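You operate a simulated robot arm through the tools that you are given. There is no shell and no other tool. Be economical: measure what you need, move in short steps, check, and stop when the job is done.

You run a simulated robot arm. Do the job below in one go: nothing can be reset, and whatever is moved stays where it is left.

## Task
Close the dishwasher drawer.

The check looks at the end state, three seconds after you hand in, the way a careful person would. Anything else that was tipped, shoved, dropped, spilled or broken makes it a failure.

## Robot
A 6-joint arm with a two-finger parallel gripper, fixed in place. Base frame: the origin is at the foot of the arm, x ahead of it, y to its left, z up. Readings come in mm, rad, newtons and seconds.
With the tool pointing down near the work surface it reaches from about 100 to 700 mm from the base axis. Its first joint turns from -1.152 to 1.152 rad. Payload 2.45 kg.
Tool frame: the origin (TCP) lies between the finger pads and is the grasp point; the fingertips stand 24 mm ahead of it; z points along the fingers, y is the line along which they close. The gripper opens to 68 mm. The fingers are 17 mm wide and 10 mm thick; the gripper's body (40 by 70 mm) begins 41 mm behind the TCP.
Orientation is told as [roll, pitch, yaw] about the base's x, y, z axes, in that order, counted from this pose: with the fingers straight down and closing along the base's y, the tool's x points along the base's -x, its y along +y and its z along -z.

## Interface
- The arm moves only by the tool servo_tool. Its argument "steps" is a list of rows, each an object of numbers (a shift or turn left out is 0, a gripper value left out holds the last): "grip": the gripper command, from -1 (shut) to 1 (fully open), values between in proportion; "x", "y", "z": the shift along the tool's x, y, z in mm; "ax", "ay", "az": the turn, a rotation vector about the tool's x, y, z in rad. In form: [{"grip": .., "x": .., "y": .., "z": .., "ax": .., "ay": .., "az": ..}, ...]. A call has 1 to 12 rows; each row shifts and turns the commanded pose from where the row before left it, along the tool's axes as they then stand. A row lasts 0.2 s, in which the tool goes at most 50 mm and 0.15 rad; a call with a longer step from one row to the next is refused whole, and so is a gripper value outside its range. A pose out of reach is approached as far as the arm can. The call stops where the force on the tool passes 40 N (or 10 N more than at its start, if that is more) or the arm is blocked; 0.2 s more then pass. The fingers move at their own pace (about 108 mm/s each) and stop on an object; they squeeze with about 32 N. The grip force told is the motor's: it shows also when the fingers shut on nothing. Time passes only in rows, and 0.2 s behind the last, so rows that do not move let the fingers close. It gives the time, the measured TCP pose, the force on the tool (base axes), the opening and the grip force at its end, in the units of the frame above (readings bear some noise).
- Cameras (640 x 400 px; columns grow to the right, rows downward): "scene" is fixed at [148, 421, 1435.9]; the picture's right is [-0.84, -0.54, 0.00], its down [-0.45, 0.70, -0.55] and it looks along [0.30, -0.46, -0.84] (base axes); focal length 352 px, centre (320, 200). "wrist" rides on the gripper at [84, 11, -75] in the tool frame; the picture's right is [-0.13, 0.99, 0.00], its down [-0.60, -0.08, -0.79] and it looks along [-0.79, -0.10, 0.61] (tool axes); focal length 251 px, centre (320, 200). There is no depth. A picture from a camera that has moved, and an enlarged one, comes with that camera's place and axes in the base frame and with its lens.
- snapshot(camera): a new picture of that camera. The clock stands still meanwhile.
- enlarge(camera, box): a new picture of the part [left, top, right, bottom] of that camera's present view, enlarged. The clock stands still meanwhile.
- finish_job(): hands the job in; it is judged then, once.

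Go step by step. Nothing tells you positions but the pictures and the camera data: compare them with the known pose of the tool, close in by small moves and look again before you grip or let go. The budget is 90 turns and 42 pictures, counting those below and the enlarged ones. Unless the task says otherwise, let go and move clear before handing in, and close with one line.

The tools are called as a command line: name --argument value ..., lists and objects as JSON in quotes. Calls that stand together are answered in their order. servo_tool: Moves the arm, as the interface text tells. Its arguments: {"type":"object","properties":{"steps":{"type":"array","items":{"type":"object","properties":{"grip":{"type":"number"},"x":{"type":"number"},"y":{"type":"number"},"z":{"type":"number"},"ax":{"type":"number"},"ay":{"type":"number"},"az":{"type":"number"}}}}},"required":["steps"]} The other tools are called the same way: snapshot (camera) takes a picture; enlarge (camera, box) takes an enlarged picture of a part of a camera's view; finish_job () hands the job in.

At the start:

```text
clock: 0.0
ee_pos: [427.7, 83.6, 941.6]
tool_rot: [0.001, 0.0, -0.001]
wrist_force: [-0.8, -0.1, 0.8]
finger_gap: 68.0
gripper_force: 0.1
```

scene: 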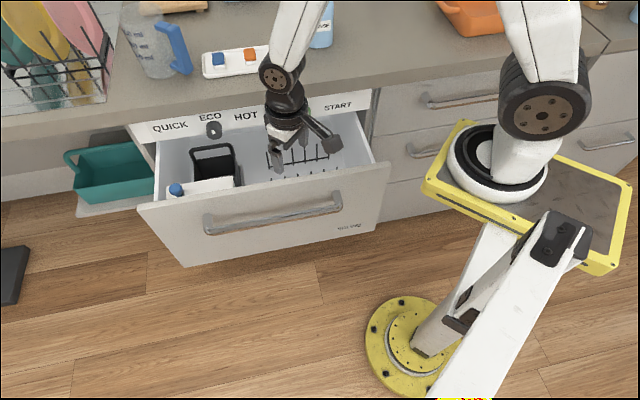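
wrist: 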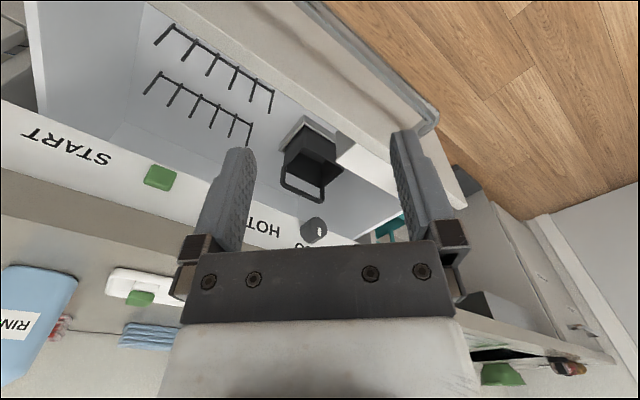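

The dishwasher drawer is pulled out about 185 mm. Its front faces the robot at about 45° in yaw, with the top edge near z≈770. I'll look closer at the handle, the contents and the gap before moving.

enlarge --camera "scene" --box '[120, 80, 400, 270]'

enlarge --camera "wrist" --box '[100, 0, 500, 260]'

```text
2.11 times, centred on (260, 175) of scene
camera zoom: at [148.0, 421.0, 1435.9], right [-0.84, -0.54, 0.0], down [-0.45, 0.7, -0.55], along [0.3, -0.46, -0.84], focal length 741 px, centre (446, 253)
```

zoom: 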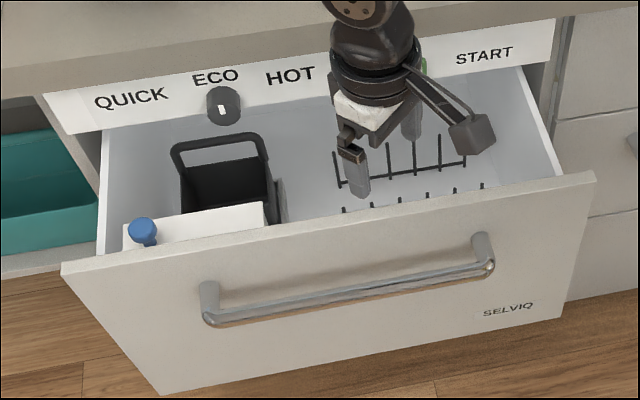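

```text
1.54 times, centred on (300, 130) of wrist
camera zoom: at [344.8, 93.5, 1017.0], right [0.13, 0.99, 0.0], down [0.6, -0.08, 0.79], along [0.79, -0.1, -0.61], focal length 387 px, centre (351, 308)
```

zoom: 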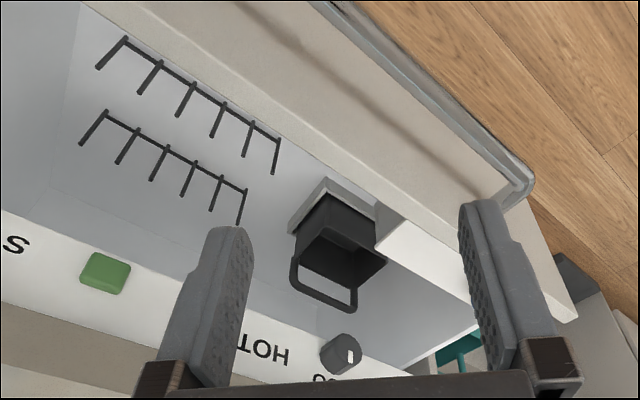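

The handle bar runs from about (594,232) to (362,9) at z≈693, and closing means moving along (0.69,-0.72). I'll back off to the open side, shut the fingers, and turn and tilt the tool towards the drawer front.

servo_tool --steps '[{"grip": -1, "y": 30}, {"y": 30}, {"y": 29}, {"az": 0.135}, {"az": 0.135}, {"az": 0.135}, {"az": 0.135}, {"az": 0.135}, {"az": 0.135}, {"ay": -0.15}, {"ay": -0.15}, {"ay": -0.15}]'

snapshot --camera "wrist"

snapshot --camera "scene"

```text
clock: 2.6
ee_pos: [426.9, 172.0, 940.7]
tool_rot: [0.002, -0.451, -0.811]
wrist_force: [0.3, 0.2, -0.3]
finger_gap: 0.0
gripper_force: 23.7
```

```text
37 pictures are left
camera wrist: at [361.7, 257.8, 972.8], right [0.8, 0.6, 0.06], down [0.08, -0.2, 0.98], along [0.6, -0.78, -0.21], focal length 251 px, centre (320, 200)
```

wrist: 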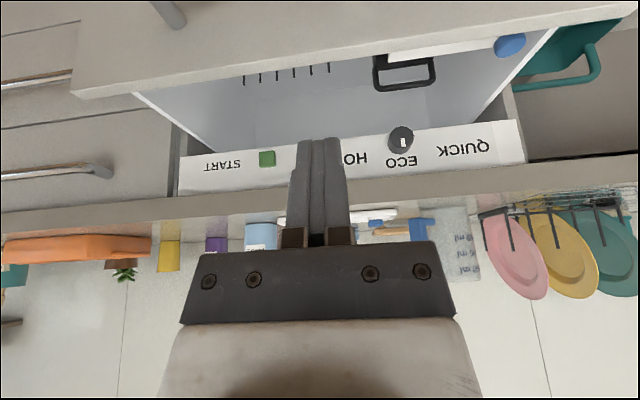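

```text
36 pictures are left
```

scene: 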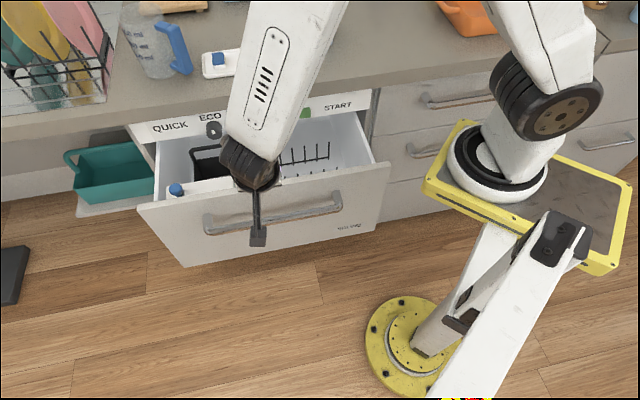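

The contents sit below the drawer's top edge (cap about z 725), so nothing blocks closing. I'll lower the tool in front of the handle.

servo_tool --steps '[{"x": 17.4, "z": 36}, {"x": 17.4, "z": 36}, {"x": 17.4, "z": 36}, {"x": 17.4, "z": 36}, {"x": 17.4, "z": 36}, {"x": 17.4, "z": 36}]'

snapshot --camera "wrist"

snapshot --camera "scene"

```text
clock: 4.0
ee_pos: [434.9, 178.8, 701.7]
tool_rot: [-0.009, -0.45, -0.807]
wrist_force: [0.1, 1.1, -0.1]
finger_gap: 0.1
gripper_force: 23.1
out of reach, approached as far as the arm can: row 5, 6
```

```text
35 pictures are left
camera wrist: at [369.4, 265.0, 733.0], right [0.8, 0.6, 0.05], down [0.09, -0.19, 0.98], along [0.59, -0.78, -0.21], focal length 251 px, centre (320, 200)
```

wrist: 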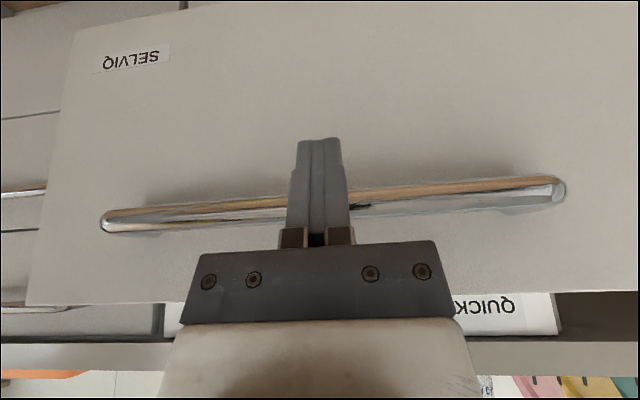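

```text
34 pictures are left
```

scene: 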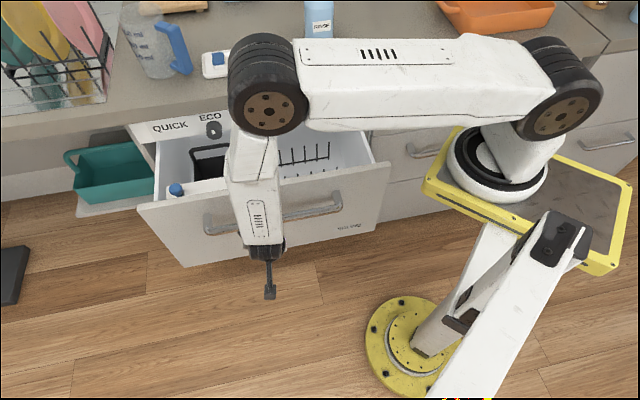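

The closed fingers are centred in front of the handle bar with the tips just below it. I'll push slowly along the closing direction.

servo_tool --steps '[{"x": -13.5, "z": 6.5}, {"x": -13.5, "z": 6.5}, {"x": -9, "z": 4.35}, {"x": -9, "z": 4.35}, {"x": -7.2, "z": 3.5}, {"x": -7.2, "z": 3.5}, {"x": -7.2, "z": 3.5}, {"x": -7.2, "z": 3.5}, {"x": -7.2, "z": 3.5}]'

snapshot --camera "wrist"

snapshot --camera "scene"

```text
clock: 6.0
ee_pos: [496.3, 112.5, 703.1]
tool_rot: [0.002, -0.452, -0.812]
wrist_force: [-0.3, -0.2, 0.0]
finger_gap: 0.0
gripper_force: 23.3
```

```text
33 pictures are left
camera wrist: at [431.4, 198.0, 734.8], right [0.8, 0.6, 0.06], down [0.08, -0.2, 0.98], along [0.6, -0.78, -0.21], focal length 251 px, centre (320, 200)
```

wrist: 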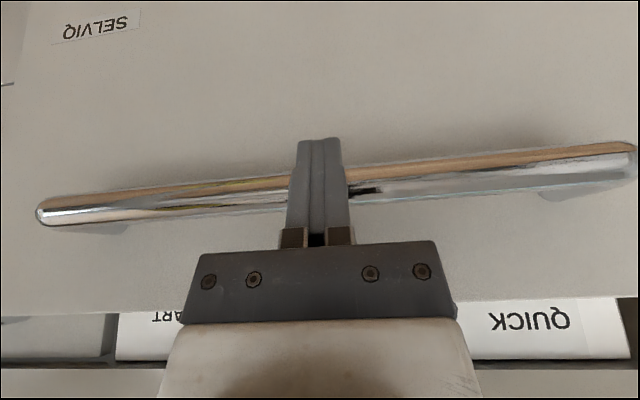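

```text
32 pictures are left
```

scene: 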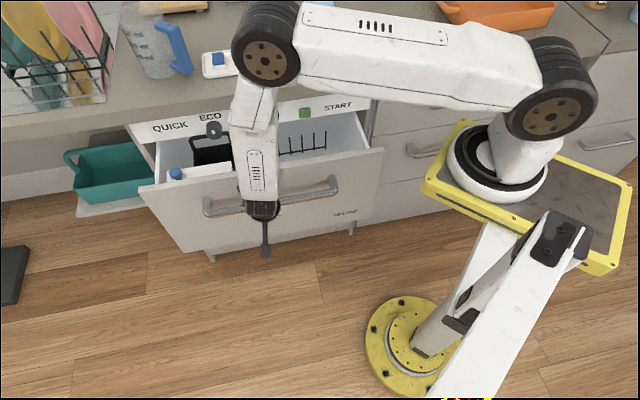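

The drawer is sliding in with little force. I'll keep pushing.

servo_tool --steps '[{"x": -9, "z": 4.35}, {"x": -9, "z": 4.35}, {"x": -9, "z": 4.35}, {"x": -9, "z": 4.35}, {"x": -9, "z": 4.35}, {"x": -9, "z": 4.35}, {"x": -9, "z": 4.35}, {"x": -9, "z": 4.35}, {"x": -9, "z": 4.35}]'

snapshot --camera "wrist"

snapshot --camera "scene"

```text
clock: 8.0
ee_pos: [559.2, 48.3, 704.1]
tool_rot: [0.0, -0.453, -0.812]
wrist_force: [0.4, -0.4, 0.4]
finger_gap: 0.1
gripper_force: 23.1
```

```text
31 pictures are left
camera wrist: at [494.9, 134.2, 735.5], right [0.8, 0.6, 0.06], down [0.08, -0.2, 0.98], along [0.6, -0.78, -0.21], focal length 251 px, centre (320, 200)
```

wrist: 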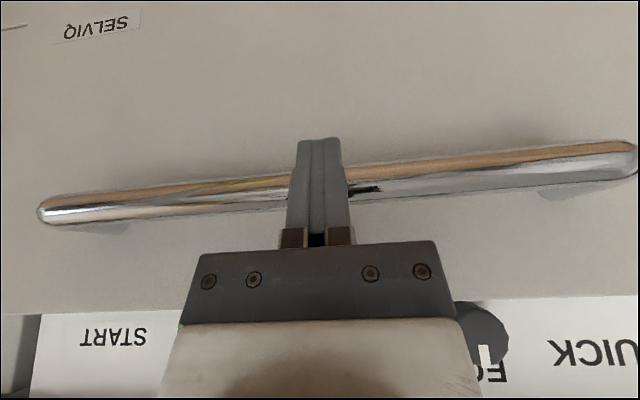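

```text
30 pictures are left
```

scene: 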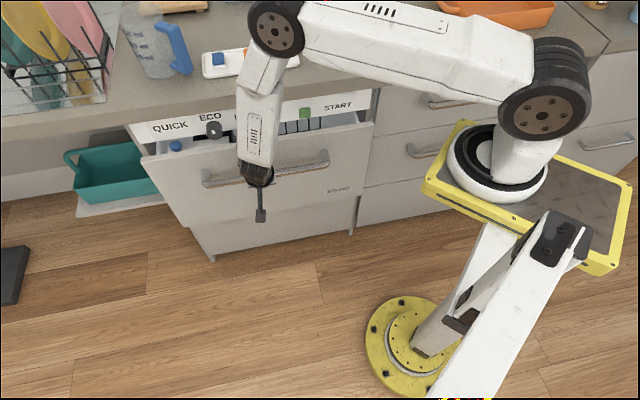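

The handle hasn't slipped on the fingers and about 65–70 mm is left. I'll continue in the same direction.

servo_tool --steps '[{"x": -9, "z": 4.35}, {"x": -9, "z": 4.35}, {"x": -9, "z": 4.35}, {"x": -9, "z": 4.35}, {"x": -7.2, "z": 3.5}]'

snapshot --camera "wrist"

enlarge --camera "scene" --box '[120, 60, 400, 260]'

```text
clock: 9.2
ee_pos: [592.2, 13.7, 704.7]
tool_rot: [0.001, -0.452, -0.809]
wrist_force: [-0.7, -0.4, -0.1]
finger_gap: 0.0
gripper_force: 24.0
```

```text
29 pictures are left
camera wrist: at [527.5, 99.7, 736.3], right [0.8, 0.6, 0.06], down [0.08, -0.2, 0.98], along [0.6, -0.78, -0.21], focal length 251 px, centre (320, 200)
```

wrist: 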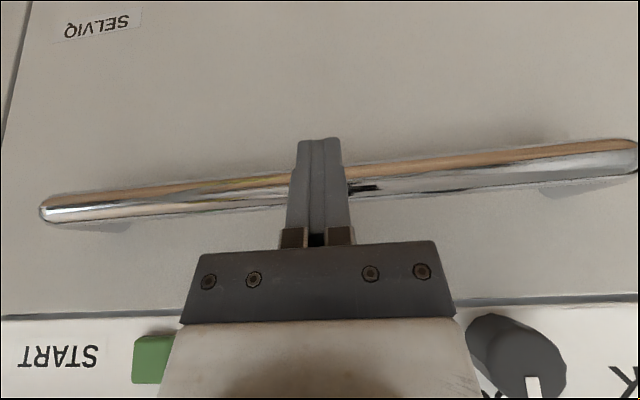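

```text
2.00 times, centred on (260, 160) of scene
camera zoom: at [148.0, 421.0, 1435.9], right [-0.84, -0.54, 0.0], down [-0.45, 0.7, -0.55], along [0.3, -0.46, -0.84], focal length 704 px, centre (440, 280)
```

zoom: 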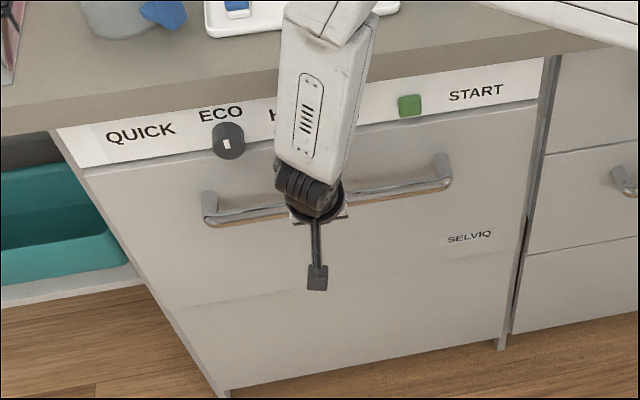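

It's nearly closed, with a small gap left below the control strip. I'll finish with small steps and watch the force.

servo_tool --steps '[{"x": -3.6, "z": 1.74}, {"x": -3.6, "z": 1.74}, {"x": -3.6, "z": 1.74}, {"x": -2.7, "z": 1.3}, {"x": -2.7, "z": 1.3}, {"x": -2.7, "z": 1.3}, {"x": -2.7, "z": 1.3}]'

snapshot --camera "wrist"

enlarge --camera "scene" --box '[120, 60, 400, 260]'

```text
clock: 10.5
ee_pos: [600.2, 4.8, 700.9]
tool_rot: [-0.005, -0.438, -0.8]
wrist_force: [-0.2, 0.4, -0.5]
finger_gap: 0.2
gripper_force: 23.8
stopped in row 6: the force on the tool passed its limit (the readings are from after the stop); the commanded pose is now the measured one
```

```text
27 pictures are left
camera wrist: at [534.5, 89.5, 734.0], right [0.79, 0.6, 0.05], down [0.09, -0.2, 0.97], along [0.6, -0.77, -0.22], focal length 251 px, centre (320, 200)
```

wrist: 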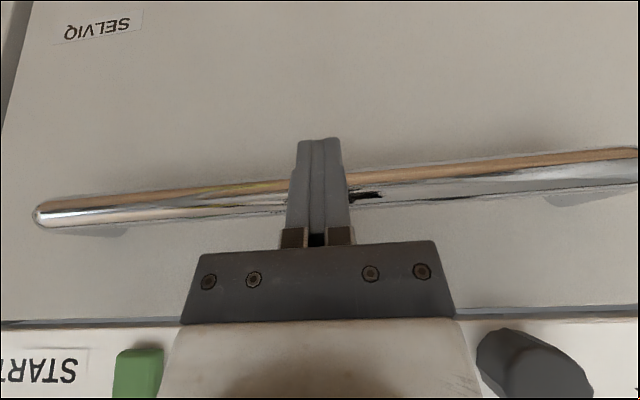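

```text
2.00 times, centred on (260, 160) of scene
camera zoom: at [148.0, 421.0, 1435.9], right [-0.84, -0.54, 0.0], down [-0.45, 0.7, -0.55], along [0.3, -0.46, -0.84], focal length 704 px, centre (440, 280)
```

zoom: 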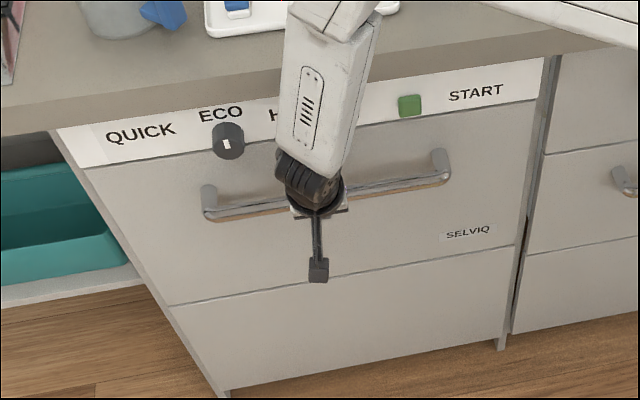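

The force spiked as the drawer front came flush with the panel below it, so it's probably at its stop. I'll back off and inspect.

servo_tool --steps '[{"x": 9, "z": -4.35}, {"x": 18, "z": -8.7}, {"x": 18, "z": -8.7}, {"x": 18, "z": -8.7}, {"x": 18, "z": -8.7}, {"x": 18, "z": -8.7}]'

snapshot --camera "wrist"

enlarge --camera "scene" --box '[120, 60, 400, 260]'

```text
clock: 11.9
ee_pos: [523.2, 84.9, 700.9]
tool_rot: [-0.003, -0.439, -0.802]
wrist_force: [0.4, -0.1, 0.7]
finger_gap: 0.2
gripper_force: 23.4
```

```text
25 pictures are left
camera wrist: at [457.9, 168.7, 734.1], right [0.79, 0.6, 0.05], down [0.09, -0.2, 0.97], along [0.6, -0.77, -0.22], focal length 251 px, centre (320, 200)
```

wrist: 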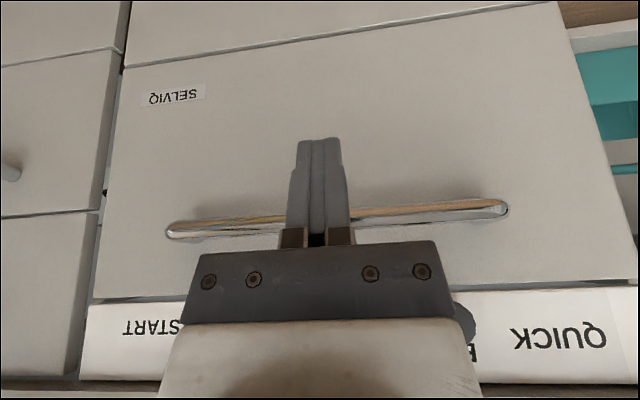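

```text
2.00 times, centred on (260, 160) of scene
camera zoom: at [148.0, 421.0, 1435.9], right [-0.84, -0.54, 0.0], down [-0.45, 0.7, -0.55], along [0.3, -0.46, -0.84], focal length 704 px, centre (440, 280)
```

zoom: 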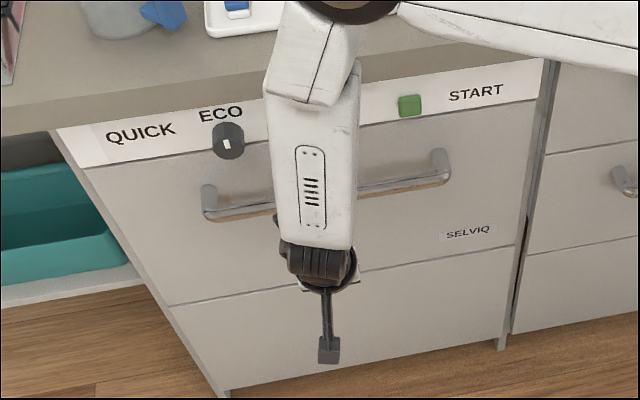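

The drawer stayed put and looks flush. I'll back further away and take a wider view of the seams.

servo_tool --steps '[{"x": 27, "z": -13}, {"x": 27, "z": -13}, {"x": 27, "z": -13}, {"x": -17.4, "z": -36}, {"x": -17.4, "z": -36}, {"x": -17.4, "z": -36}]'

snapshot --camera "wrist"

snapshot --camera "scene"

enlarge --camera "scene" --box '[120, 110, 240, 240]'

enlarge --camera "scene" --box '[300, 80, 400, 240]'

```text
clock: 13.3
ee_pos: [462.4, 147.8, 823.9]
tool_rot: [-0.003, -0.438, -0.802]
wrist_force: [0.6, 0.2, 0.2]
finger_gap: 0.0
gripper_force: 23.4
```

```text
23 pictures are left
camera wrist: at [397.0, 232.1, 856.9], right [0.79, 0.6, 0.05], down [0.09, -0.2, 0.97], along [0.6, -0.77, -0.22], focal length 251 px, centre (320, 200)
```

wrist: 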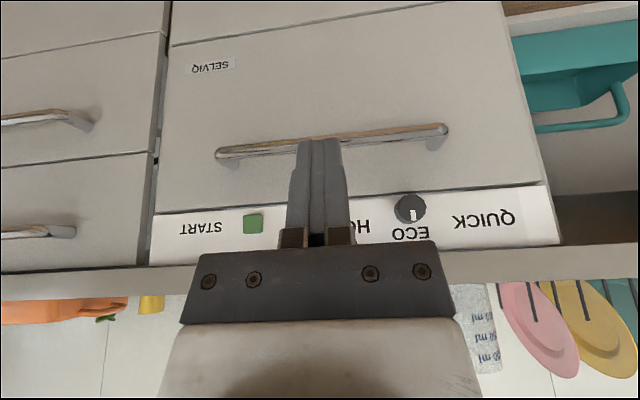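

```text
22 pictures are left
```

scene: 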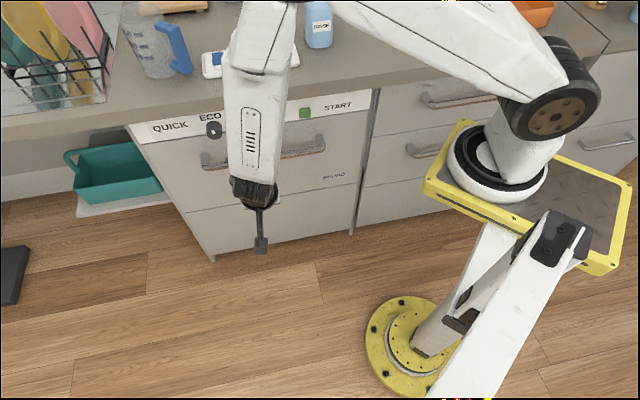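

```text
3.08 times, centred on (180, 175) of scene
camera zoom: at [148.0, 421.0, 1435.9], right [-0.84, -0.54, 0.0], down [-0.45, 0.7, -0.55], along [0.3, -0.46, -0.84], focal length 1083 px, centre (751, 277)
```

zoom: 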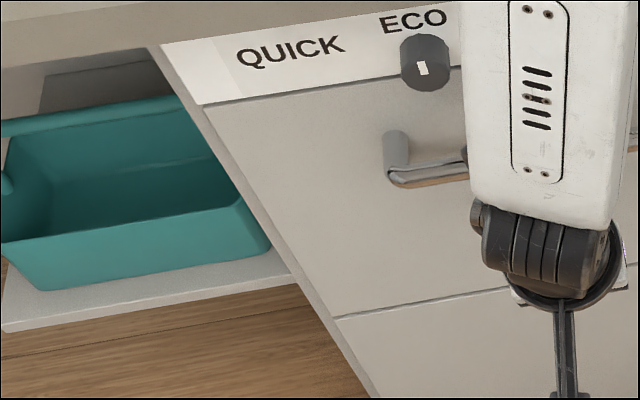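

```text
2.50 times, centred on (350, 160) of scene
camera zoom: at [148.0, 421.0, 1435.9], right [-0.84, -0.54, 0.0], down [-0.45, 0.7, -0.55], along [0.3, -0.46, -0.84], focal length 880 px, centre (245, 300)
```

zoom: 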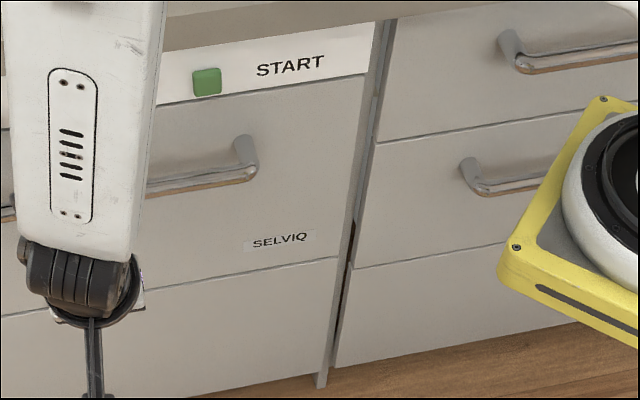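

The drawer front is flush with the control strip and the lower panel on both sides. The other objects look undisturbed and the arm is clear, so I'm handing in.

finish_job

```text
The job is handed in.
```

The dishwasher drawer is closed: its front sits flush with the control strip and lower panel, nothing else looks disturbed, and the arm is clear.
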